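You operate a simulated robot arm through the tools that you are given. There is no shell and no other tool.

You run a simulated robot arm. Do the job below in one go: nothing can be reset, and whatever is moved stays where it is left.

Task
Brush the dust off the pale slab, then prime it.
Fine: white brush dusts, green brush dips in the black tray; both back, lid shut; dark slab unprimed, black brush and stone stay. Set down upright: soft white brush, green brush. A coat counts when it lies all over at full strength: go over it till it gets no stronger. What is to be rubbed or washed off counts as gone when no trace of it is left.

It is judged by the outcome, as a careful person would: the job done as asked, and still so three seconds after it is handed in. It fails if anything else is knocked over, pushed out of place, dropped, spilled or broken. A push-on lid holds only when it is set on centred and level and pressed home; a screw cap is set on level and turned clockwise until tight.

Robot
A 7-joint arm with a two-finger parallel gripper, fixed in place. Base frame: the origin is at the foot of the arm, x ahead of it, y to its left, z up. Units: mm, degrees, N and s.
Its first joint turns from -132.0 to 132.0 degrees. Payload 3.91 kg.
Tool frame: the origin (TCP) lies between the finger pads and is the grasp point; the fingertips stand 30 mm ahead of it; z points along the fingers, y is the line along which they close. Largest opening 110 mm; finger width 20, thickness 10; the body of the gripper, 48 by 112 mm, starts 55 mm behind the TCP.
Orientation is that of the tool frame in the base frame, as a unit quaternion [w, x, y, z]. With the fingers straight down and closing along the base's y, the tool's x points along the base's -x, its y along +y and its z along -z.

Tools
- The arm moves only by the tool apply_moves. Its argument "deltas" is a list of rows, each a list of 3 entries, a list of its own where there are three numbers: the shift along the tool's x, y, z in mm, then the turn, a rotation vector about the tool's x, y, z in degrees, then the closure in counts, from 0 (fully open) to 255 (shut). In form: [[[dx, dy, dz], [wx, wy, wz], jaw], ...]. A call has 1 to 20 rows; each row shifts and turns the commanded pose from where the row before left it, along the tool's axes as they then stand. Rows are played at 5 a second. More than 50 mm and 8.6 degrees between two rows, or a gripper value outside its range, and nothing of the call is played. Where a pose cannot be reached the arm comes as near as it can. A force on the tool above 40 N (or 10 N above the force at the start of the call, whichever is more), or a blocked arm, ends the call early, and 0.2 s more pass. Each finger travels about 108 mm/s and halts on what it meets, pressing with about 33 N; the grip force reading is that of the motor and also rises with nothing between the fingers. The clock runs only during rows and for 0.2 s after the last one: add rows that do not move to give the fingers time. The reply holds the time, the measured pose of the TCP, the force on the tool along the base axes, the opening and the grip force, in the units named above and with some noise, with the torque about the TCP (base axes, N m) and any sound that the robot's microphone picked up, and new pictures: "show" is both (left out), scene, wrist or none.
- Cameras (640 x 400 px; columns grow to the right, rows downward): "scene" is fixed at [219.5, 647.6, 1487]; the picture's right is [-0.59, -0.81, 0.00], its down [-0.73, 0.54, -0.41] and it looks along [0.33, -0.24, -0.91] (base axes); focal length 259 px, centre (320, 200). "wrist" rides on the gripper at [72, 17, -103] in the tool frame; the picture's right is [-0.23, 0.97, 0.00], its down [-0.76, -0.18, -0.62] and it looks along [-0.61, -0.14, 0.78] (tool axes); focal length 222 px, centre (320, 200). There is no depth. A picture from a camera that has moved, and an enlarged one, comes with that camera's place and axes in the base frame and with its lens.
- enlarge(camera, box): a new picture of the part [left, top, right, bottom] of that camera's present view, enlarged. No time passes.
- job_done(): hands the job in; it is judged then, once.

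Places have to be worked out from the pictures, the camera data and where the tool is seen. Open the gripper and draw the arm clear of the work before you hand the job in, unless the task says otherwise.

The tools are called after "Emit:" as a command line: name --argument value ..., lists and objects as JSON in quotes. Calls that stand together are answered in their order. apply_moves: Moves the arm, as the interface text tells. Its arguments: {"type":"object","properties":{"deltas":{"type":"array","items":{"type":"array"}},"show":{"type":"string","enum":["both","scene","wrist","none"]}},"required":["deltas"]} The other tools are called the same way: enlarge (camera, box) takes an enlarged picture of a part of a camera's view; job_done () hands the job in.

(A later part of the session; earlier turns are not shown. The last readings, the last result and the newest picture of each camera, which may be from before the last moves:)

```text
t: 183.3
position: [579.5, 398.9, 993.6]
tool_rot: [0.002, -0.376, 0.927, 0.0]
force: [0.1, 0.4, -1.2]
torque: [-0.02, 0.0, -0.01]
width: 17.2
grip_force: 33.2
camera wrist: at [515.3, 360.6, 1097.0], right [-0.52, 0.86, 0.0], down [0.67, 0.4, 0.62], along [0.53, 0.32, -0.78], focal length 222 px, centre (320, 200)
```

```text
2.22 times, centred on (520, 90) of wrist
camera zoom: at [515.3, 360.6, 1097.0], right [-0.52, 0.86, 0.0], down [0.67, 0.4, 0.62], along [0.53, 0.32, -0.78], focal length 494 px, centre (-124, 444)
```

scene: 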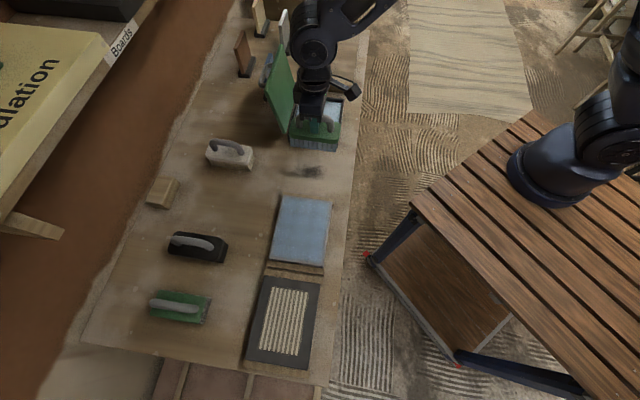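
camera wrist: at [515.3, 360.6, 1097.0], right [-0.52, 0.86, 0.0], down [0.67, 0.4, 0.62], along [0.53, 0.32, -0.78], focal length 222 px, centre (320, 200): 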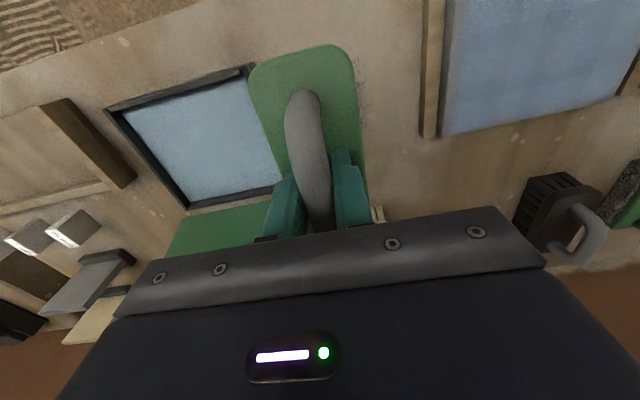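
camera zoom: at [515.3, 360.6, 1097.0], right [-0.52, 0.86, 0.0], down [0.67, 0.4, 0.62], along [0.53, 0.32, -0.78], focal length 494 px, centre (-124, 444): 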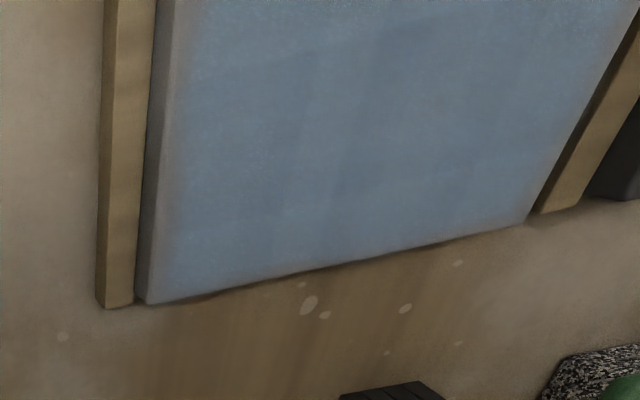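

The rim is much improved. Let me look closely for any real non-uniformity before deciding whether it's at full strength.

Emit:
enlarge --camera "scene" --box '[270, 190, 310, 230]'

Emit:
enlarge --camera "scene" --box '[290, 190, 340, 240]'

Emit:
enlarge --camera "scene" --box '[265, 225, 330, 275]'

```text
10.00 times, centred on (290, 210) of scene
camera zoom: at [219.5, 647.6, 1487.0], right [-0.59, -0.81, 0.0], down [-0.73, 0.54, -0.41], along [0.33, -0.24, -0.91], focal length 2593 px, centre (620, 100)
```

zoom: 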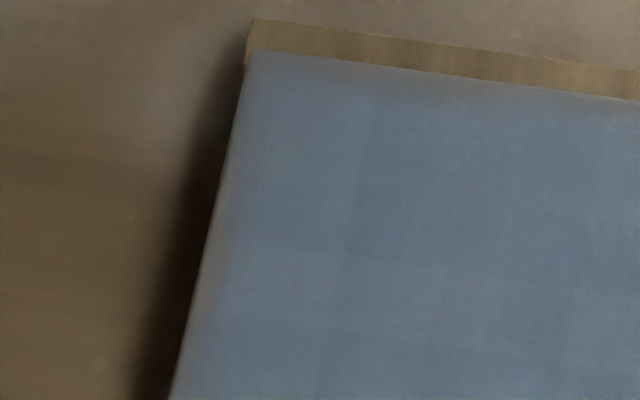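

```text
8.00 times, centred on (315, 215) of scene
camera zoom: at [219.5, 647.6, 1487.0], right [-0.59, -0.81, 0.0], down [-0.73, 0.54, -0.41], along [0.33, -0.24, -0.91], focal length 2075 px, centre (360, 80)
```

zoom: 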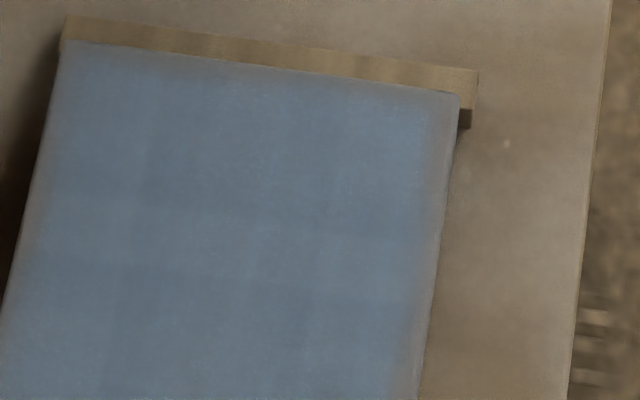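

```text
8.00 times, centred on (298, 250) of scene
camera zoom: at [219.5, 647.6, 1487.0], right [-0.59, -0.81, 0.0], down [-0.73, 0.54, -0.41], along [0.33, -0.24, -0.91], focal length 2075 px, centre (500, -200)
```

zoom: 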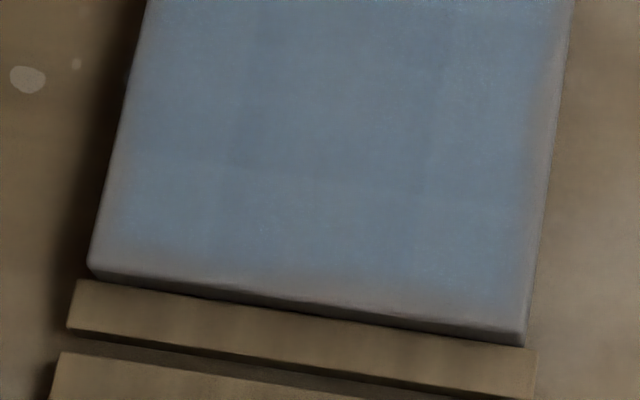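

There is still a genuine paler rim (~5–8 mm), mainly at the dark-slab end and robot-side edge. I'll dip again and work those edges with repeated strokes.

Emit:
apply_moves --deltas '[[[-5.5, -37.3, 0], [0, 0.2, 0], 255], [[-5.5, -37.3, 0], [0, 0, 0], 255], [[-5.5, -37.3, 0], [0, 0, 0], 255], [[-5.5, -37.3, 0], [0, 0, 0], 255], [[0, 0, 0], [0, 0, 0], 255], [[0, 0, 0], [0, 0, 0], 255]]' --show "none"

Emit:
enlarge --camera "scene" --box '[270, 70, 350, 150]'

```text
t: 184.7
position: [701.3, 308.5, 992.9]
tool_rot: [-0.002, -0.376, 0.926, -0.001]
force: [0.0, -0.1, -1.9]
torque: [0.02, 0.02, -0.01]
width: 17.2
grip_force: 33.3
```

```text
5.00 times, centred on (310, 110) of scene
camera zoom: at [219.5, 647.6, 1487.0], right [-0.59, -0.81, 0.0], down [-0.73, 0.54, -0.41], along [0.33, -0.24, -0.91], focal length 1297 px, centre (370, 650)
```

zoom: 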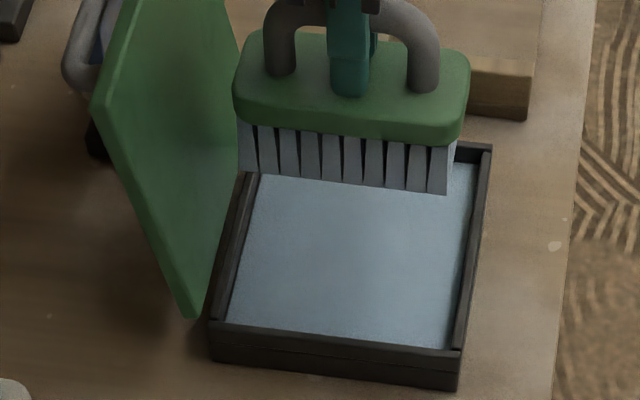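

Brush is still fairly loaded (the slab is taking less), but I'll top it up.

Emit:
apply_moves --deltas '[[[1, 0, 25], [0, 0, 0], 255], [[0, 0, 25], [0, 0, 0], 255], [[0, 0, 20], [0, 0, 0], 255], [[0, 0, 10], [0, 0, 0], 255], [[0, 0, 1], [0, 0, 0], 255], [[0, 0, 0], [0, 0, 0], 255]]' --show "none"

Emit:
apply_moves --deltas '[[[0, 0, 0.8], [0, 0, 0], 255], [[0, 0, 0], [0, 0, 0], 255]]' --show "none"

Emit:
apply_moves --deltas '[[[0, 0, 0.8], [0, 0, 0], 255], [[0, 0, 0], [0, 0, 0], 255]]' --show "none"

Emit:
apply_moves --deltas '[[[0, 0, 0.6], [0, 0, 0], 255], [[0, 0, 0], [0, 0, 0], 255]]' --show "none"

```text
t: 186.1
position: [700.0, 308.7, 910.2]
tool_rot: [-0.001, -0.376, 0.926, 0.0]
force: [0.5, -0.2, -2.1]
torque: [0.02, 0.0, 0.01]
width: 17.2
grip_force: 33.3
```

```text
t: 186.7
position: [700.1, 308.2, 910.0]
tool_rot: [-0.002, -0.376, 0.927, 0.0]
force: [-0.2, -0.6, 5.7]
torque: [0.22, -0.25, 0.0]
width: 17.1
grip_force: 33.3
```

```text
t: 187.3
position: [700.5, 307.4, 909.9]
tool_rot: [-0.002, -0.376, 0.927, 0.0]
force: [0.6, -0.4, 10.6]
torque: [0.47, -0.57, -0.04]
width: 17.3
grip_force: 33.0
```

```text
t: 187.9
position: [699.7, 307.3, 909.4]
tool_rot: [-0.001, -0.376, 0.927, -0.001]
force: [3.0, -2.2, 19.3]
torque: [0.19, -0.22, -0.08]
width: 17.3
grip_force: 33.5
```

Soaking for a moment, then lifting and returning to the slab's dark-slab-side end.

Emit:
apply_moves --deltas '[[[0, 0, 0], [0, 0, 0], 255], [[0, 0, 0], [0, 0, 0], 255], [[0, 0, 0], [0, 0, 0], 255], [[0, 0, 0], [0, 0, 0], 255], [[0, 0, 0], [0, 0, 0], 255], [[0, 0, 0], [0, 0, 0], 255], [[0, 0, -10], [0, -0.1, 0], 255], [[0, 0, -10], [0, 0, 0], 255], [[0, 0, -20], [0, 0, 0], 255], [[0, 0, 0], [0, 0, 0], 255], [[0, 0, 0], [0, 0, 0], 255], [[0, 0, -20], [0, 0, 0], 255], [[0, 0, -20], [0, 0, 0], 255], [[0, 0, 0], [0, 0, 0], 255]]' --show "none"

Emit:
apply_moves --deltas '[[[3.5, 40, 0], [0, 0, 0], 255], [[3.5, 40, 0], [0, 0, 0], 255], [[3.5, 40, 0], [0, 0, 0], 255], [[3.5, 40, 0], [0, 0, 0], 255], [[3.5, 40, 0], [0, 0, 0], 255], [[3.5, 40, 0], [0, 0, 0], 255], [[3.5, 40, 0], [0, 0, 0], 255], [[3.5, 40, 0], [0, 0, 0], 255], [[3.5, 40, 0], [0, 0, 0], 255], [[3.5, 40, 0], [0, 0, 0], 255], [[1, 40, 0], [0, 0, 0], 255], [[0, 0, 0], [0, 0, 0], 255], [[0, 0, 0], [0, 0, 0], 255]]' --show "both"

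```text
t: 190.9
position: [699.9, 308.6, 990.1]
tool_rot: [-0.001, -0.376, 0.927, -0.001]
force: [0.5, 0.0, -1.1]
torque: [-0.01, -0.02, -0.01]
width: 17.1
grip_force: 32.8
```

```text
t: 193.7
position: [363.5, 596.3, 988.3]
tool_rot: [-0.001, -0.376, 0.926, 0.0]
force: [-0.5, -0.2, -2.3]
torque: [0.0, 0.03, 0.0]
width: 17.1
grip_force: 33.0
camera wrist: at [298.6, 556.9, 1092.5], right [-0.52, 0.86, 0.0], down [0.67, 0.4, 0.62], along [0.53, 0.32, -0.78], focal length 222 px, centre (320, 200)
```

scene: 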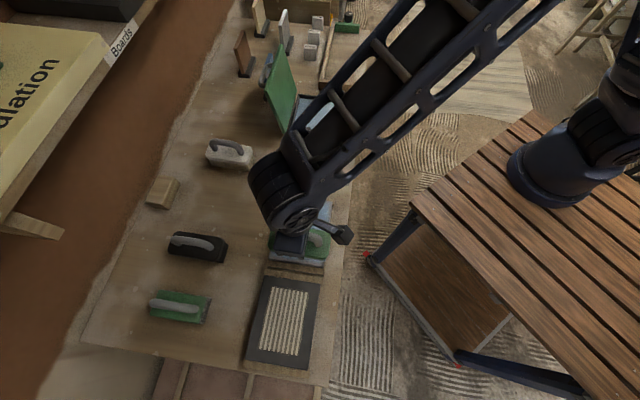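
wrist: 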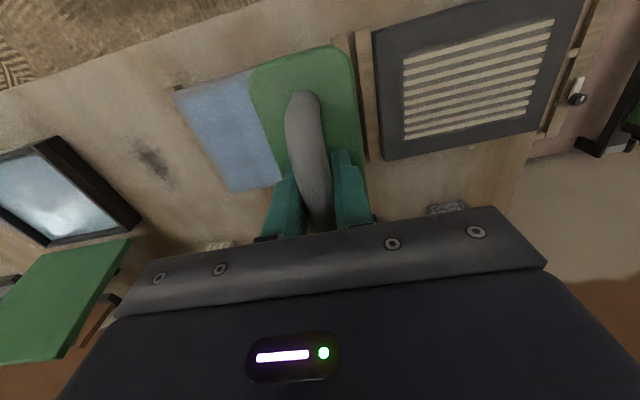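

At the end of the slab (offset ≈+63). Lowering to contact.

Emit:
apply_moves --deltas '[[[0, 0, 25], [0, 0, 0], 255], [[0, 0, 25], [0, 0, 0], 255], [[0, 0, 13.5], [0, 0, 0], 255], [[0, 0, 0], [0, 0, 0], 255], [[0, 0, 1], [0, 0, 0], 255], [[0, 0, 0], [0, 0, 0], 255]]' --show "none"

Emit:
apply_moves --deltas '[[[0, 0, 0.8], [0, 0, 0], 255], [[0, 0, 0], [0, 0, 0], 255]]' --show "none"

Emit:
apply_moves --deltas '[[[0, 0, 0.7], [0, 0, 0], 255], [[0, 0, 0], [0, 0, 0], 255]]' --show "none"

Emit:
apply_moves --deltas '[[[0, 0, 0.5], [0, 0, 0], 255], [[0, 0, 0], [0, 0, 0], 255]]' --show "none"

```text
t: 195.1
position: [366.5, 597.0, 924.7]
tool_rot: [0.0, -0.377, 0.926, 0.0]
force: [-0.3, -0.1, -2.3]
torque: [-0.02, -0.01, 0.0]
width: 16.9
grip_force: 32.6
```

```text
t: 195.7
position: [366.7, 598.5, 924.0]
tool_rot: [0.0, -0.376, 0.927, 0.0]
force: [0.1, 0.7, -1.2]
torque: [0.04, 0.04, 0.01]
width: 17.2
grip_force: 32.8
```

```text
t: 196.3
position: [366.3, 598.1, 922.9]
tool_rot: [-0.001, -0.377, 0.926, -0.001]
force: [-0.7, -0.7, 0.5]
torque: [-0.04, 0.07, -0.03]
width: 17.0
grip_force: 32.8
```

```text
t: 196.9
position: [366.9, 598.8, 923.0]
tool_rot: [-0.001, -0.376, 0.927, 0.0]
force: [1.3, -1.3, 12.9]
torque: [-0.18, 0.08, 0.0]
width: 17.3
grip_force: 32.5
```

Good 15 N contact. Short back-and-forth strokes over this end, shifting across its width.

Emit:
apply_moves --deltas '[[[0, 12, 0], [0, 0, 0], 255], [[0, -12, 0], [0, 0, 0], 255], [[0, 12, 0], [0, 0, 0], 255], [[-12, 0, 0], [0, 0, 0], 255], [[0, -12, 0], [0, 0, 0], 255], [[0, 12, 0], [0, 0, 0], 255], [[-12, 0, 0], [0, 0, 0], 255]]' --show "none"

Emit:
apply_moves --deltas '[[[0, -12, 0], [0, 0, 0], 255], [[0, 12, 0], [0, 0, 0], 255], [[-12, 0, 0], [0, 0, 0], 255], [[0, -12, 0], [0, 0, 0], 255], [[0, 14, 0], [0, 0, 0], 255], [[12, 0, 0], [0, 0, 0], 255], [[12, 0, 0], [0, 0, 0], 255]]' --show "none"

Emit:
apply_moves --deltas '[[[12, 0, 0], [0, 0, 0], 255], [[12, -12, 0], [0, 0, 0], 255], [[0, 12, 0], [0, 0, 0], 255], [[6, 0, 0], [0, 0, 0], 255], [[0, -12, 0], [0, 0, 0], 255], [[0, 12, 0], [0, 0, 0], 255]]' --show "none"

```text
t: 198.5
position: [372.6, 623.8, 923.4]
tool_rot: [-0.001, -0.377, 0.926, 0.001]
force: [-12.4, -8.9, 34.5]
torque: [0.07, 0.1, -0.03]
width: 17.2
grip_force: 33.1
```

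```text
t: 200.1
position: [364.8, 614.7, 923.0]
tool_rot: [-0.002, -0.376, 0.927, -0.001]
force: [3.1, 3.1, 17.7]
torque: [0.72, -0.72, 0.05]
width: 17.3
grip_force: 32.8
```

```text
t: 201.5
position: [343.2, 595.1, 923.2]
tool_rot: [-0.001, -0.376, 0.927, -0.001]
force: [3.5, -4.7, 15.4]
torque: [-0.34, -0.18, 0.02]
width: 17.2
grip_force: 32.9
```

Now repeated full-length sweeps along the robot-side edge lane.

Emit:
apply_moves --deltas '[[[0, -14, 0], [0, 0, 0], 255], [[0, -14, 0], [0, 0, 0], 255], [[0, -14, 0], [0, 0, 0], 255], [[0, -14, 0], [0, 0, 0], 255], [[0, -14, 0], [0, 0, 0], 255], [[0, -14, 0], [0, 0, 0], 255]]' --show "none"

Emit:
apply_moves --deltas '[[[0, -14, 0], [0, 0, 0], 255], [[0, -14, 0], [0, 0, 0], 255], [[0, -14, 0], [0, 0, 0], 255], [[0, -14, 0], [0, 0, 0], 255], [[0, -12, 0], [0, 0, 0], 255], [[0, 0, 0], [0, 0, 0], 255]]' --show "none"

Emit:
apply_moves --deltas '[[[0, 14, 0], [0, 0, 0], 255], [[0, 14, 0], [0, 0, 0], 255], [[0, 14, 0], [0, 0, 0], 255], [[0, 14, 0], [0, 0, 0], 255], [[0, 14, 0], [0, 0, 0], 255], [[0, 14, 0], [0, 0, 0], 255]]' --show "wrist"

Emit:
enlarge --camera "wrist" --box '[160, 0, 480, 240]'

```text
t: 202.9
position: [403.5, 535.9, 923.6]
tool_rot: [-0.002, -0.376, 0.927, 0.0]
force: [0.6, 0.7, -1.7]
torque: [-0.02, 0.03, 0.0]
width: 17.0
grip_force: 32.5
```

```text
t: 204.3
position: [449.8, 486.6, 923.2]
tool_rot: [-0.001, -0.377, 0.926, 0.0]
force: [-0.5, 0.0, 1.1]
torque: [0.01, -0.06, 0.0]
width: 17.1
grip_force: 32.9
```

```text
t: 205.7
position: [390.7, 548.4, 923.7]
tool_rot: [-0.001, -0.377, 0.926, -0.001]
force: [0.7, -1.0, 5.3]
torque: [-0.05, 0.04, 0.04]
width: 17.3
grip_force: 33.1
camera wrist: at [326.8, 507.9, 1027.1], right [-0.52, 0.86, 0.0], down [0.67, 0.4, 0.62], along [0.53, 0.32, -0.78], focal length 222 px, centre (320, 200)
```

wrist: 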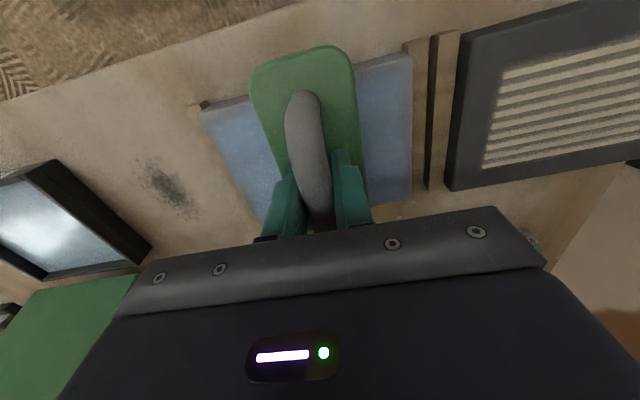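

```text
1.67 times, centred on (320, 120) of wrist
camera zoom: at [326.8, 507.9, 1027.1], right [-0.52, 0.86, 0.0], down [0.67, 0.4, 0.62], along [0.53, 0.32, -0.78], focal length 370 px, centre (320, 333)
```

zoom: 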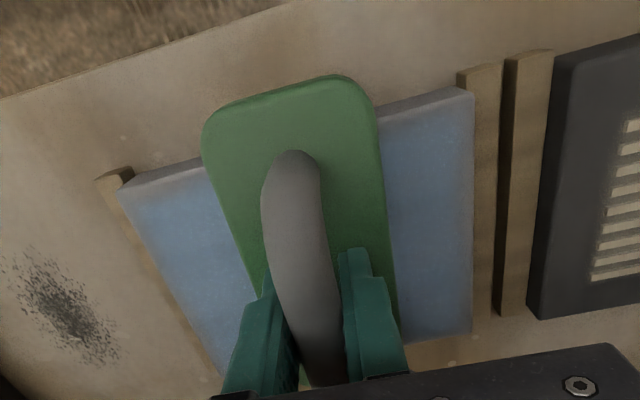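

Contact was too light on those sweeps; pressing 0.7 mm more and repeating the edge lane.

Emit:
apply_moves --deltas '[[[0, 7, 0.7], [0, 0, 0], 255], [[0, 14, 0], [0, 0, 0], 255], [[0, 14, 0], [0, 0, 0], 255], [[0, 14, 0], [0, 0, 0], 255], [[0, 14, 0], [0, 0, 0], 255]]' --show "none"

Emit:
apply_moves --deltas '[[[0, -14, 0], [0, 0, 0], 255], [[0, -14, 0], [0, 0, 0], 255], [[0, -14, 0], [0, 0, 0], 255], [[0, -14, 0], [0, 0, 0], 255], [[0, -14, 0], [0, 0, 0], 255], [[0, -14, 0], [0, 0, 0], 255]]' --show "none"

Emit:
apply_moves --deltas '[[[0, -14, 0], [0, 0, 0], 255], [[0, -14, 0], [0, 0, 0], 255], [[0, -14, 0], [0, 0, 0], 255], [[0, -14, 0], [0, 0, 0], 255], [[0, -14, 0], [0, 0, 0], 255]]' --show "none"

```text
t: 206.9
position: [349.2, 593.0, 921.8]
tool_rot: [0.0, -0.376, 0.926, 0.0]
force: [7.9, -6.4, 31.3]
torque: [-0.52, -0.06, 0.11]
width: 17.1
grip_force: 32.9
```

```text
t: 208.1
position: [390.6, 548.1, 921.7]
tool_rot: [0.001, -0.377, 0.926, 0.0]
force: [0.1, -2.0, 8.9]
torque: [-0.44, -0.14, -0.04]
width: 16.8
grip_force: 32.5
stopped in row 5: the force on the tool passed its limit at 44 N (the readings are from after the stop); the commanded pose is now the measured one
```

```text
t: 209.3
position: [439.7, 498.0, 923.7]
tool_rot: [0.0, -0.377, 0.926, 0.0]
force: [0.3, 0.6, 0.5]
torque: [0.03, -0.12, -0.01]
width: 17.0
grip_force: 33.5
```

Continuing with slightly more pressure back along the same lane.

Emit:
apply_moves --deltas '[[[0, -8, 0.4], [0, 0, 0], 255], [[0, 14, 0], [0, 0, 0], 255], [[0, 14, 0], [0, 0, 0], 255], [[0, 14, 0], [0, 0, 0], 255], [[0, 14, 0], [0, 0, 0], 255], [[0, 14, 0], [0, 0, 0], 255]]' --show "none"

Emit:
apply_moves --deltas '[[[0, 14, 0], [0, 0, 0], 255], [[0, 14, 0], [0, 0, 0], 255], [[0, 14, 0], [0, 0, 0], 255], [[0, 14, 0], [0, 0, 0], 255], [[0, 14, 0], [0, 0, 0], 255], [[0, 8, 0], [0, 0, 0], 255]]' --show "none"

Emit:
apply_moves --deltas '[[[-11, -3, 0], [0, 0, 0], 255], [[-11, 0, 0], [0, 0, 0], 255], [[-11, 0, 0], [0, 0, 0], 255], [[-11, 0, 0], [0, 0, 0], 255], [[-11, 0, 0], [0, 0, 0], 255], [[0, 0, 0], [0, 0, 0], 255]]' --show "none"

```text
t: 210.7
position: [394.2, 541.6, 922.4]
tool_rot: [0.0, -0.377, 0.926, 0.001]
force: [7.3, -5.0, 27.4]
torque: [0.0, -0.33, 0.02]
width: 17.2
grip_force: 33.1
```

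```text
t: 211.7
position: [360.0, 581.1, 922.1]
tool_rot: [0.001, -0.376, 0.927, 0.001]
force: [-1.7, -1.5, 11.2]
torque: [-0.14, 0.61, 0.02]
width: 16.9
grip_force: 32.9
stopped in row 4: the force on the tool passed its limit at 43 N (the readings are from after the stop); the commanded pose is now the measured one
```

```text
t: 213.1
position: [400.6, 615.2, 923.4]
tool_rot: [-0.001, -0.377, 0.926, 0.0]
force: [-5.3, -2.2, 13.2]
torque: [0.11, 0.13, 0.07]
width: 16.9
grip_force: 32.9
```

Now the far-edge lane: out to the end, then a full sweep to the tray side, then lift and inspect.

Emit:
apply_moves --deltas '[[[0, 14, 0], [0, 0, 0], 255], [[0, 14, 0], [0, 0, 0], 255], [[0, -14, 0], [0, 0, 0], 255], [[0, -14, 0], [0, 0, 0], 255], [[0, -14, 0], [0, 0, 0], 255], [[0, -14, 0], [0, 0, 0], 255]]' --show "none"

Emit:
apply_moves --deltas '[[[0, -14, 0], [0, 0, 0], 255], [[0, -14, 0], [0, 0, 0], 255], [[0, -14, 0], [0, 0, 0], 255], [[0, -14, 0], [0, 0, 0], 255]]' --show "none"

Emit:
apply_moves --deltas '[[[0, -14, 0], [0, 0, 0], 255], [[0, -14, 0], [0, 0, 0], 255], [[0, -14, 0], [0, 0, 0], 255], [[11, 0, 0], [0, 0, 0], 255], [[11, 0, 0], [0, 0, 0], 255], [[11, 0, 0], [0, 0, 0], 255]]' --show "none"

Emit:
apply_moves --deltas '[[[0, 0, -20], [0, 0, 0], 255], [[0, 0, -30], [0, 0, 0], 255], [[0, 0, -20], [0, 0, 0], 255], [[0, -40, 0], [0, 0, 0], 255], [[0, -40, 0], [0, 0, 0], 255], [[0, -40, 0], [0, 0, 0], 255], [[0, -40, 0], [0, 0, 0], 255], [[0, 0, 0], [0, 0, 0], 255]]'

Emit:
enlarge --camera "scene" --box '[265, 225, 330, 275]'

Emit:
enlarge --camera "scene" --box '[290, 190, 340, 240]'

Emit:
enlarge --camera "scene" --box '[255, 185, 345, 275]'

```text
t: 214.5
position: [420.9, 595.5, 922.4]
tool_rot: [0.0, -0.376, 0.927, -0.001]
force: [0.0, -1.4, 1.6]
torque: [0.04, -0.09, -0.03]
width: 17.3
grip_force: 33.3
```

```text
t: 215.5
position: [460.6, 557.3, 923.5]
tool_rot: [0.001, -0.377, 0.926, 0.0]
force: [-1.3, 1.4, 7.8]
torque: [-0.15, 0.03, -0.11]
width: 17.3
grip_force: 33.0
```

```text
t: 216.9
position: [465.2, 503.6, 922.1]
tool_rot: [0.001, -0.377, 0.926, 0.002]
force: [7.5, 6.4, 29.2]
torque: [-0.17, -0.24, 0.08]
width: 17.3
grip_force: 32.9
```

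```text
t: 218.7
position: [577.5, 386.4, 992.7]
tool_rot: [-0.001, -0.377, 0.926, 0.0]
force: [-0.3, 0.5, -2.4]
torque: [-0.04, -0.01, 0.0]
width: 16.9
grip_force: 33.0
camera wrist: at [513.3, 347.8, 1096.4], right [-0.52, 0.86, 0.0], down [0.67, 0.4, 0.62], along [0.53, 0.32, -0.78], focal length 222 px, centre (320, 200)
```

scene: 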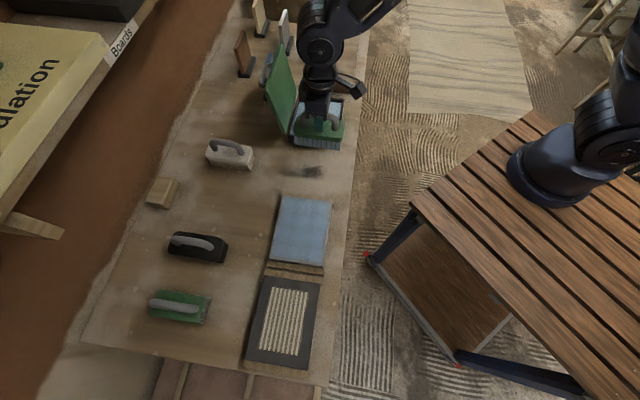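
wrist: 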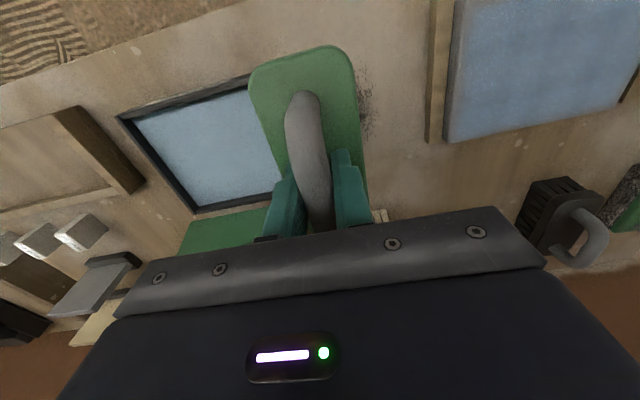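

```text
8.00 times, centred on (298, 250) of scene
camera zoom: at [219.5, 647.6, 1487.0], right [-0.59, -0.81, 0.0], down [-0.73, 0.54, -0.41], along [0.33, -0.24, -0.91], focal length 2075 px, centre (500, -200)
```

zoom: 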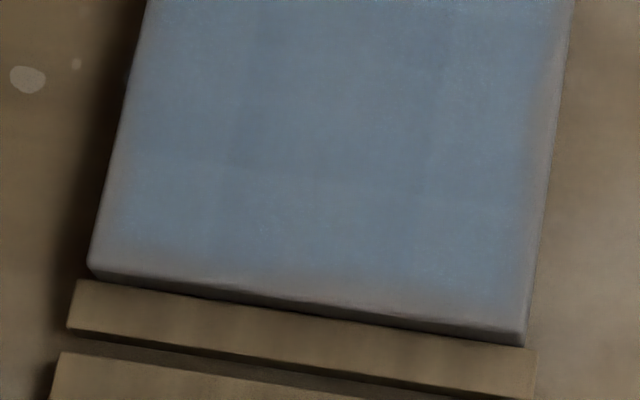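

```text
8.00 times, centred on (315, 215) of scene
camera zoom: at [219.5, 647.6, 1487.0], right [-0.59, -0.81, 0.0], down [-0.73, 0.54, -0.41], along [0.33, -0.24, -0.91], focal length 2075 px, centre (360, 80)
```

zoom: 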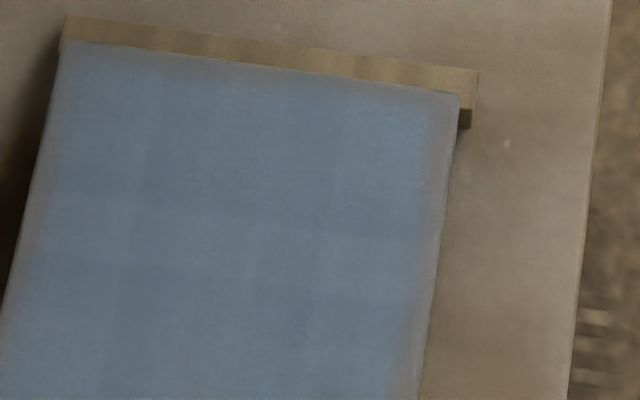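

```text
4.44 times, centred on (300, 230) of scene
camera zoom: at [219.5, 647.6, 1487.0], right [-0.59, -0.81, 0.0], down [-0.73, 0.54, -0.41], along [0.33, -0.24, -0.91], focal length 1153 px, centre (409, 67)
```

zoom: 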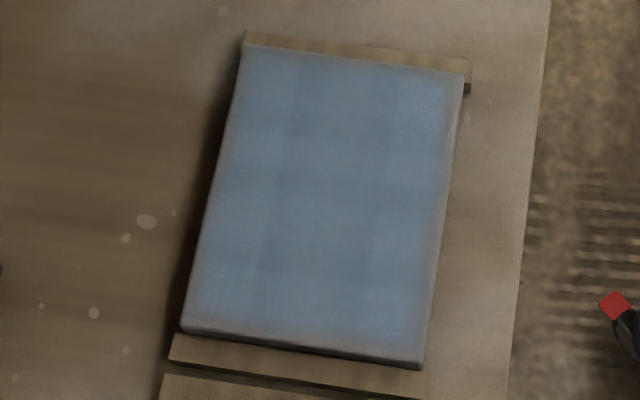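

The last round changed nothing visible in the body of the coat. I'll check the rim at close range with the wrist camera.

Emit:
enlarge --camera "wrist" --box '[430, 70, 530, 150]'

Emit:
apply_moves --deltas '[[[10, 40, 0], [0, 0, 0], 255], [[20, 40, 0], [0, 0, 0], 255], [[30, 20, 0], [0, 0, 0], 255], [[30, 0, 0], [0, 0, 0], 255], [[30, 0, 0], [0, 0, 0], 255], [[0, 0, 0], [0, 0, 0], 255], [[0, 0, 0], [0, 0, 0], 255]]' --show "wrist"

```text
5.00 times, centred on (480, 110) of wrist
camera zoom: at [513.3, 347.8, 1096.4], right [-0.52, 0.86, 0.0], down [0.67, 0.4, 0.62], along [0.53, 0.32, -0.78], focal length 1111 px, centre (-480, 650)
```

zoom: 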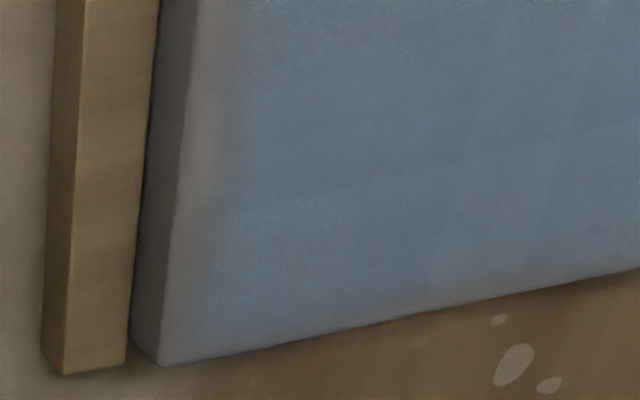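

```text
t: 220.3
position: [421.4, 376.1, 992.4]
tool_rot: [0.0, -0.376, 0.926, 0.001]
force: [-1.2, -0.1, -1.1]
torque: [-0.01, -0.01, 0.0]
width: 17.2
grip_force: 33.8
camera wrist: at [356.7, 337.6, 1096.1], right [-0.52, 0.86, 0.0], down [0.67, 0.4, 0.62], along [0.53, 0.32, -0.78], focal length 222 px, centre (320, 200)
```

wrist: 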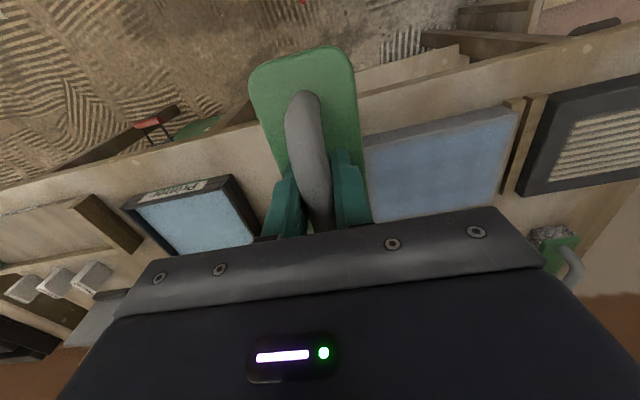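

I see a greyish strip along the tray-side end from this angle. Zooming in on the whole slab from the new viewpoint.

Emit:
enlarge --camera "wrist" --box '[350, 90, 530, 230]'

Emit:
enlarge --camera "wrist" --box '[430, 90, 530, 170]'

```text
2.86 times, centred on (440, 160) of wrist
camera zoom: at [356.7, 337.6, 1096.1], right [-0.52, 0.86, 0.0], down [0.67, 0.4, 0.62], along [0.53, 0.32, -0.78], focal length 635 px, centre (-23, 314)
```

zoom: 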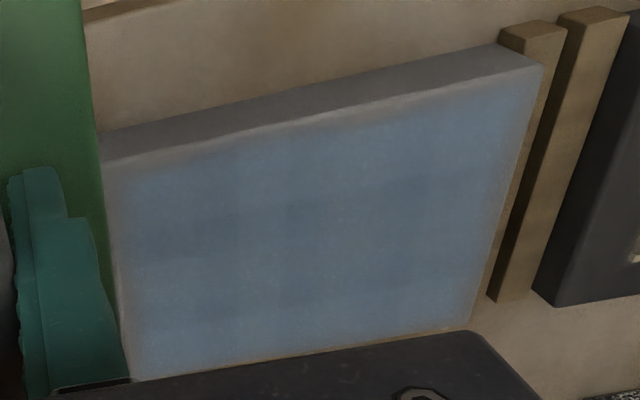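

```text
5.00 times, centred on (480, 130) of wrist
camera zoom: at [356.7, 337.6, 1096.1], right [-0.52, 0.86, 0.0], down [0.67, 0.4, 0.62], along [0.53, 0.32, -0.78], focal length 1111 px, centre (-480, 550)
```

zoom: 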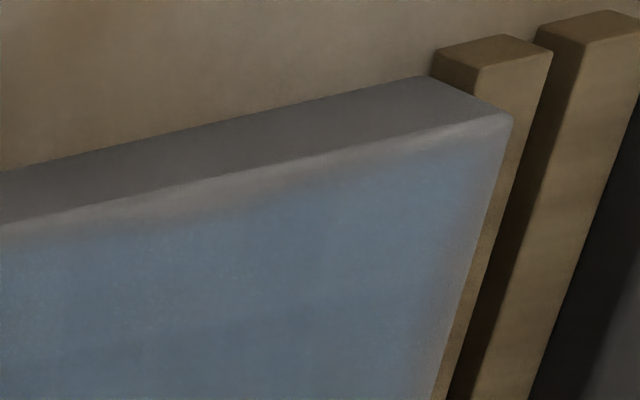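

The rim is uniform (~6 mm) on all four sides and unchanged by the last extra coats, so it's just where the coat ends; the body no longer gets stronger. I'll now return the green brush to its home.

Emit:
apply_moves --deltas '[[[0, 0, -20], [0, 0, 0], 255], [[-38, 8.4, 0], [0, 0, 0], 255], [[-38, 8.4, 0], [0, 0, 0], 255], [[-38, 8.4, 0], [0, 0, 0], 255], [[-38, 8.4, 0], [0, 0, 0], 255], [[-38, 8.4, 0], [0, 0, 0], 255], [[-38, 8.4, 0], [0, 0, 0], 255], [[-38, 8.4, 0], [0, 0, 0], 255], [[-38, 8.4, 0], [0, 0, 0], 255], [[-38, 8.4, 0], [0, 0, 0], 255], [[-38, 8.4, 0], [0, 0, 0], 255], [[0, 0, 0], [0, 0, 0], 255], [[0, 0, 0], [0, 0, 0], 255]]'

Emit:
enlarge --camera "scene" --box '[170, 110, 290, 230]'

Emit:
enlarge --camera "scene" --box '[255, 185, 345, 275]'

```text
t: 223.1
position: [635.0, 702.7, 1013.4]
tool_rot: [0.0, -0.376, 0.927, 0.0]
force: [0.3, -0.6, -0.6]
torque: [-0.02, 0.01, 0.04]
width: 17.2
grip_force: 33.3
camera wrist: at [570.0, 665.0, 1117.5], right [-0.52, 0.86, 0.0], down [0.67, 0.4, 0.62], along [0.53, 0.32, -0.78], focal length 222 px, centre (320, 200)
```

scene: 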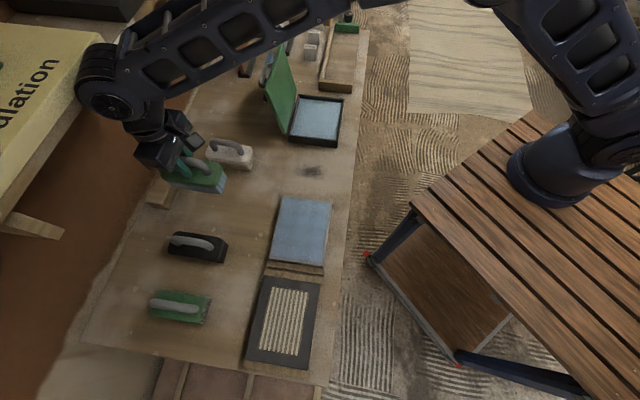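
wrist: 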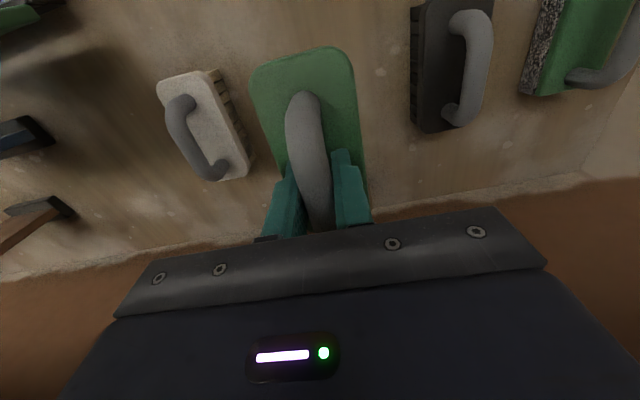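

```text
3.33 times, centred on (230, 170) of scene
camera zoom: at [219.5, 647.6, 1487.0], right [-0.59, -0.81, 0.0], down [-0.73, 0.54, -0.41], along [0.33, -0.24, -0.91], focal length 864 px, centre (620, 300)
```

zoom: 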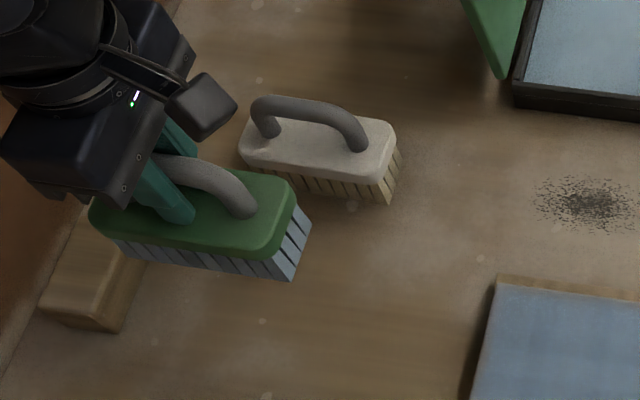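

```text
4.44 times, centred on (300, 230) of scene
camera zoom: at [219.5, 647.6, 1487.0], right [-0.59, -0.81, 0.0], down [-0.73, 0.54, -0.41], along [0.33, -0.24, -0.91], focal length 1153 px, centre (409, 67)
```

zoom: 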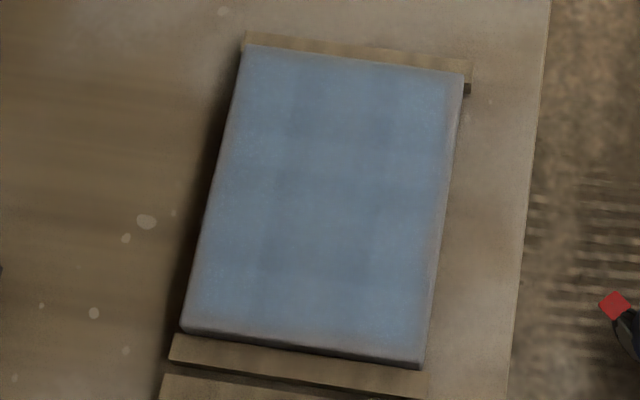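

The coat didn't change with the last loaded passes and the brush came away still wet, so it's saturated. Lowering the green brush onto its home spot.

Emit:
apply_moves --deltas '[[[0, -1.5, 35], [0, 0, 0], 255], [[0, 0, 35], [0, 0, 0], 255], [[0, 0, 30], [0, 0, 0], 255], [[0, 0, 17], [0, 0, 0], 255], [[0, 0, 0], [0, 0, 0], 255], [[0, 0, 3], [0, 0, 0], 255], [[0, 0, 0], [0, 0, 0], 255], [[0, 0, 0], [0, 0, 0], 255]]' --show "scene"

Emit:
enlarge --camera "scene" --box '[170, 110, 290, 230]'

```text
t: 224.9
position: [637.7, 701.8, 892.3]
tool_rot: [-0.001, -0.376, 0.927, 0.0]
force: [0.5, -0.4, -1.3]
torque: [0.01, -0.03, 0.02]
width: 17.3
grip_force: 32.3
```

scene: 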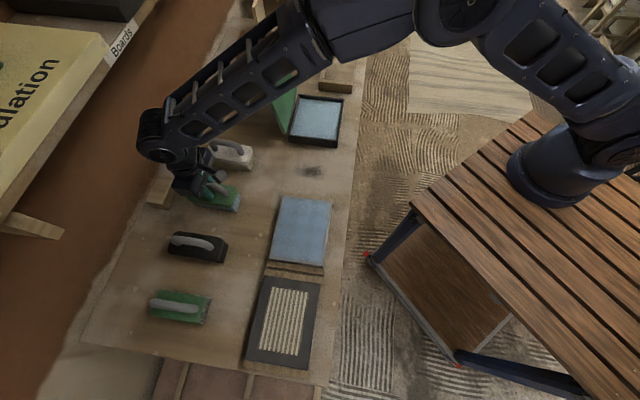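

```text
3.33 times, centred on (230, 170) of scene
camera zoom: at [219.5, 647.6, 1487.0], right [-0.59, -0.81, 0.0], down [-0.73, 0.54, -0.41], along [0.33, -0.24, -0.91], focal length 864 px, centre (620, 300)
```

zoom: 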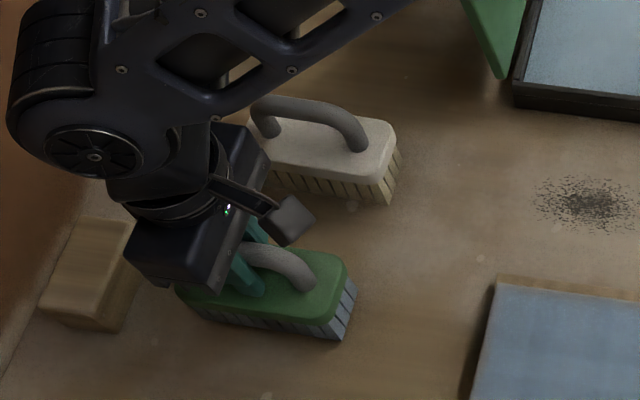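

Aligned with its original place; lowering the last ~4 mm to touch down.

Emit:
apply_moves --deltas '[[[0, 0, 2], [0, 0, 0], 255], [[0, 0, 0], [0, 0, 0], 255]]' --show "none"

Emit:
apply_moves --deltas '[[[0, 0, 1.2], [0, 0, 0], 255], [[0, 0, 0], [0, 0, 0], 255]]' --show "none"

Emit:
apply_moves --deltas '[[[0, 0, 1], [0, 0, 0], 255], [[0, 0, 0], [0, 0, 0], 255]]' --show "none"

```text
t: 225.5
position: [636.5, 702.1, 889.8]
tool_rot: [0.0, -0.376, 0.927, 0.001]
force: [-0.8, -0.4, -2.0]
torque: [0.02, 0.03, 0.05]
width: 16.9
grip_force: 33.1
```

```text
t: 226.1
position: [635.8, 700.7, 889.3]
tool_rot: [-0.001, -0.376, 0.927, -0.001]
force: [-0.2, 0.1, -1.3]
torque: [-0.05, 0.02, 0.0]
width: 16.9
grip_force: 33.2
```

```text
t: 226.7
position: [636.8, 701.7, 888.2]
tool_rot: [0.0, -0.376, 0.927, 0.0]
force: [-0.3, -0.1, -1.6]
torque: [-0.03, 0.0, 0.01]
width: 17.4
grip_force: 32.9
```

Emit:
apply_moves --deltas '[[[0, 0, 0.8], [0, 0, 0], 255], [[0, 0, 0], [0, 0, 0], 255]]' --show "none"

Emit:
apply_moves --deltas '[[[0, 0, 0.6], [0, 0, 0], 255], [[0, 0, 0], [0, 0, 0], 255]]' --show "none"

```text
t: 227.3
position: [635.2, 701.3, 887.4]
tool_rot: [0.0, -0.376, 0.926, 0.001]
force: [-1.1, 0.1, 2.8]
torque: [0.03, -0.07, -0.04]
width: 17.0
grip_force: 33.1
```

```text
t: 227.9
position: [635.8, 702.4, 889.5]
tool_rot: [0.0, -0.376, 0.927, 0.001]
force: [0.0, 0.9, 11.0]
torque: [-0.11, 0.11, 0.02]
width: 17.1
grip_force: 32.6
```

Brush rests on the bench (light contact). Easing 0.4 mm, releasing and backing straight up.

Emit:
apply_moves --deltas '[[[0, 0, -0.4], [0, 0, 0], 255], [[0, 0, 0], [0, 0, 0], 200], [[0, 0, 0], [0, 0, 0], 130], [[0, 0, 0], [0, 0, 0], 110], [[0, 0, 0], [0, 0, 0], 110], [[0, 0, -20], [0, 0, 0], 110], [[0, 0, -35], [0, 0, 0], 110], [[0, 0, -40], [0, 0, 0], 110], [[0, 0, -40], [0, 0, 0], 110], [[0, 0, -40], [0, 0, 0], 110], [[0, 0, 0], [0, 0, 0], 110], [[0, 0, 0], [0, 0, 0], 110]]'

Emit:
enlarge --camera "scene" --box '[170, 110, 290, 230]'

```text
t: 230.5
position: [636.1, 701.4, 1063.7]
tool_rot: [0.0, -0.376, 0.926, 0.0]
force: [0.4, -0.3, 0.2]
torque: [-0.04, -0.03, 0.01]
width: 63.0
grip_force: 0.0
camera wrist: at [571.7, 662.0, 1167.7], right [-0.52, 0.86, 0.0], down [0.67, 0.4, 0.62], along [0.53, 0.32, -0.78], focal length 222 px, centre (320, 200)
```

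scene: 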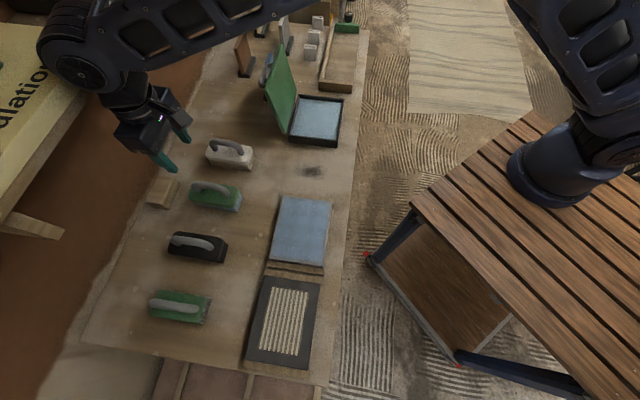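
wrist: 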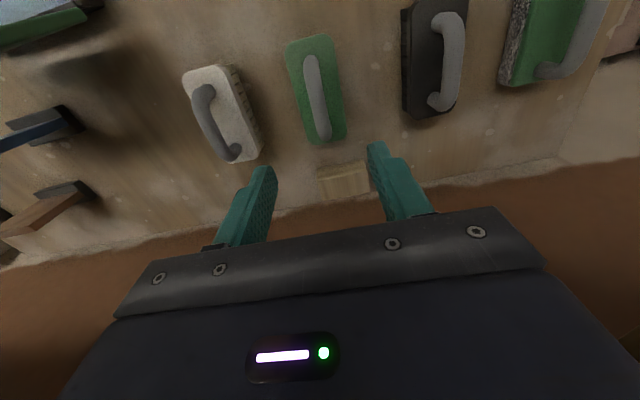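

```text
3.33 times, centred on (230, 170) of scene
camera zoom: at [219.5, 647.6, 1487.0], right [-0.59, -0.81, 0.0], down [-0.73, 0.54, -0.41], along [0.33, -0.24, -0.91], focal length 864 px, centre (620, 300)
```

zoom: 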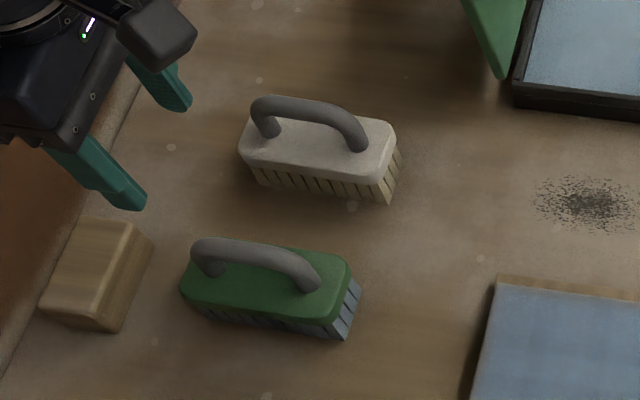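

Both brushes stand upright in their places. Before shutting the lid I'll take one close look at the slab from directly above.

Emit:
apply_moves --deltas '[[[36.4, 7.8, 9], [0, 0, 0], 0], [[36.4, 7.8, 9], [0, 0, 0], 0], [[36.4, 7.8, 9], [0, 0, 0], 0], [[36.4, 7.8, 9], [0, 0, 0], 0], [[36.4, 7.8, 9], [0, 0, 0], 0], [[36.4, 7.8, 9], [0, 0, 0], 0], [[36.4, 7.8, 9], [0, 0, 0], 0], [[30, 0, 0], [0, 0, 0], 0], [[0, 0, 0], [0, 0, 0], 0], [[0, 0, 0], [0, 0, 0], 0]]'

Emit:
enlarge --camera "wrist" --box '[220, 20, 440, 200]'

```text
t: 232.7
position: [391.8, 540.2, 998.7]
tool_rot: [-0.001, -0.376, 0.927, 0.001]
force: [0.0, 1.2, 0.0]
torque: [0.04, 0.0, -0.01]
width: 110.1
grip_force: 0.0
camera wrist: at [327.2, 501.5, 1101.8], right [-0.52, 0.86, 0.0], down [0.67, 0.4, 0.62], along [0.53, 0.32, -0.78], focal length 222 px, centre (320, 200)
```

scene: 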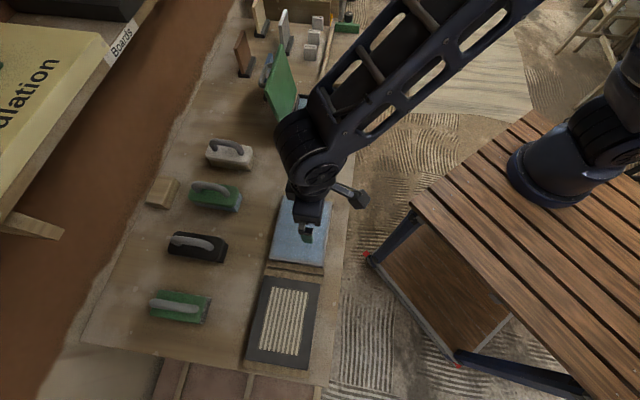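
wrist: 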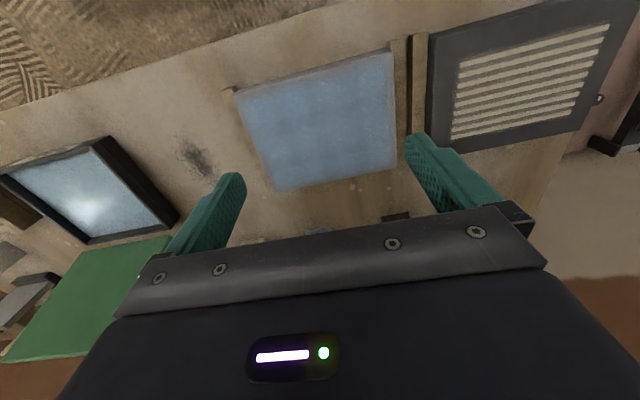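

```text
2.22 times, centred on (330, 110) of wrist
camera zoom: at [327.2, 501.5, 1101.8], right [-0.52, 0.86, 0.0], down [0.67, 0.4, 0.62], along [0.53, 0.32, -0.78], focal length 494 px, centre (298, 400)
```

zoom: 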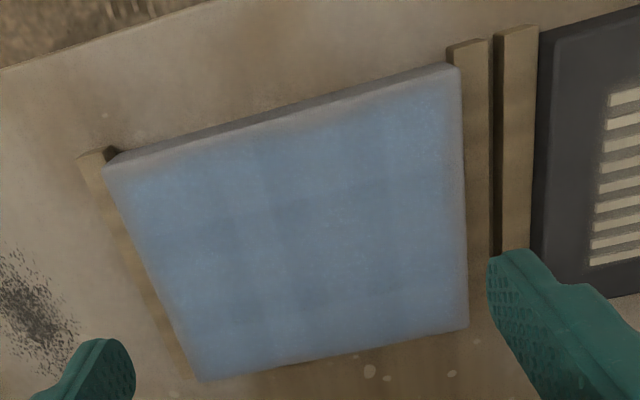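

The coat is even across the slab. Now to close the lid: raise, rotate the tool for the handle and travel above the open lid.

Emit:
apply_moves --deltas '[[[0, 0, -43], [0, 0, 0], 215], [[0, 0, -43], [0, 0, 0], 215], [[0, 0, 0], [0, 0, 8.1], 215], [[0, 0, 0], [0, 0, 8.1], 215], [[0, 0, 0], [0, 0, 8.1], 215], [[0, 0, 0], [0, 0, 8.1], 215], [[0, 0, 0], [0, 0, 8.1], 215], [[0, 0, 0], [0, 0, 8.1], 215], [[0, 0, 0], [0, 0, 8.1], 215], [[0, 0, 0], [0, 0, 8.1], 215], [[0, 0, 0], [0, 0, 8.1], 215], [[0, 0, 0], [0, 0, 8.1], 215], [[0, 0, 0], [0, 0, 8.1], 215], [[0, 0, 0], [0, 0, 0], 215]]' --show "none"

Emit:
apply_moves --deltas '[[[-38.2, 23.6, 0], [0, 0, 0], 215], [[-38.2, 23.6, 0], [0, 0, 0], 215], [[-38.2, 23.6, 0], [0, 0, 0], 215], [[-38.2, 23.6, 0], [0, 0, 0], 215], [[-38.2, 23.6, 0], [0, 0, 0], 215], [[-38.2, 23.6, 0], [0, 0, 0], 215], [[-38.2, 23.6, 0], [0, 0, 0], 215], [[-38.2, 23.6, 0], [0, 0, 0], 215], [[-38.2, 23.6, 0], [0, 0, 0], 215], [[-38.2, 23.6, 0], [0, 0, 0], 215], [[0, 0, 0], [0, 0, 0], 215], [[0, 0, 0], [0, 0, 0], 215]]'

Emit:
enlarge --camera "wrist" --box '[200, 60, 440, 260]'

```text
t: 235.7
position: [394.0, 540.9, 1084.4]
tool_rot: [0.0, 0.382, 0.924, 0.001]
force: [-0.4, 0.3, 1.1]
torque: [0.02, -0.02, 0.02]
width: 17.2
grip_force: 0.1
```

```text
t: 238.3
position: [831.4, 437.9, 1085.0]
tool_rot: [0.0, 0.382, 0.924, 0.0]
force: [0.1, 0.0, 0.0]
torque: [-0.01, 0.0, -0.02]
width: 17.6
grip_force: 0.0
camera wrist: at [790.2, 500.7, 1188.9], right [0.85, 0.53, 0.0], down [0.41, -0.66, 0.62], along [0.33, -0.53, -0.78], focal length 222 px, centre (320, 200)
```

scene: 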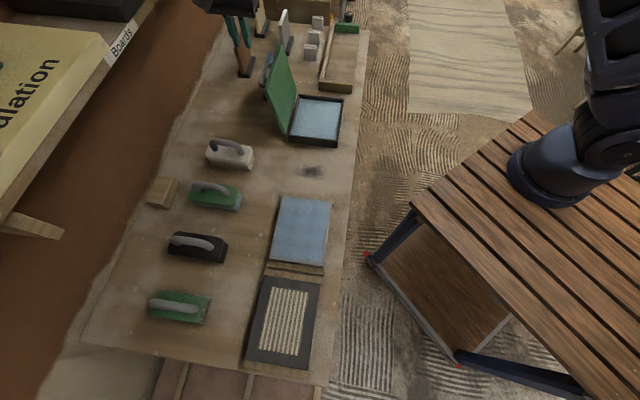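
wrist: 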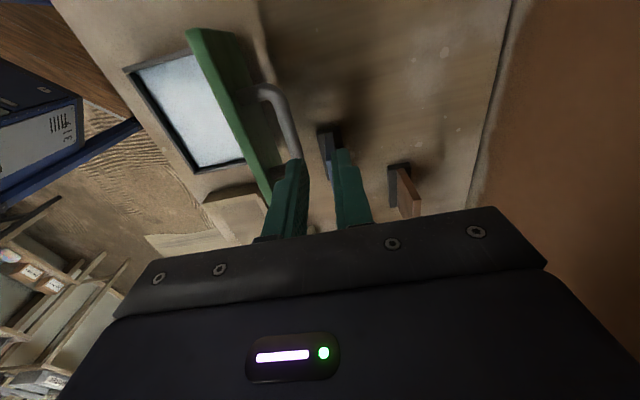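

```text
2.00 times, centred on (320, 160) of wrist
camera zoom: at [790.2, 500.7, 1188.9], right [0.85, 0.53, 0.0], down [0.41, -0.66, 0.62], along [0.33, -0.53, -0.78], focal length 444 px, centre (320, 280)
```

zoom: 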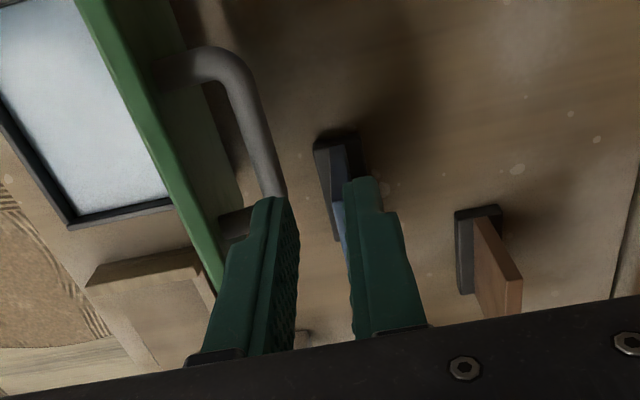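

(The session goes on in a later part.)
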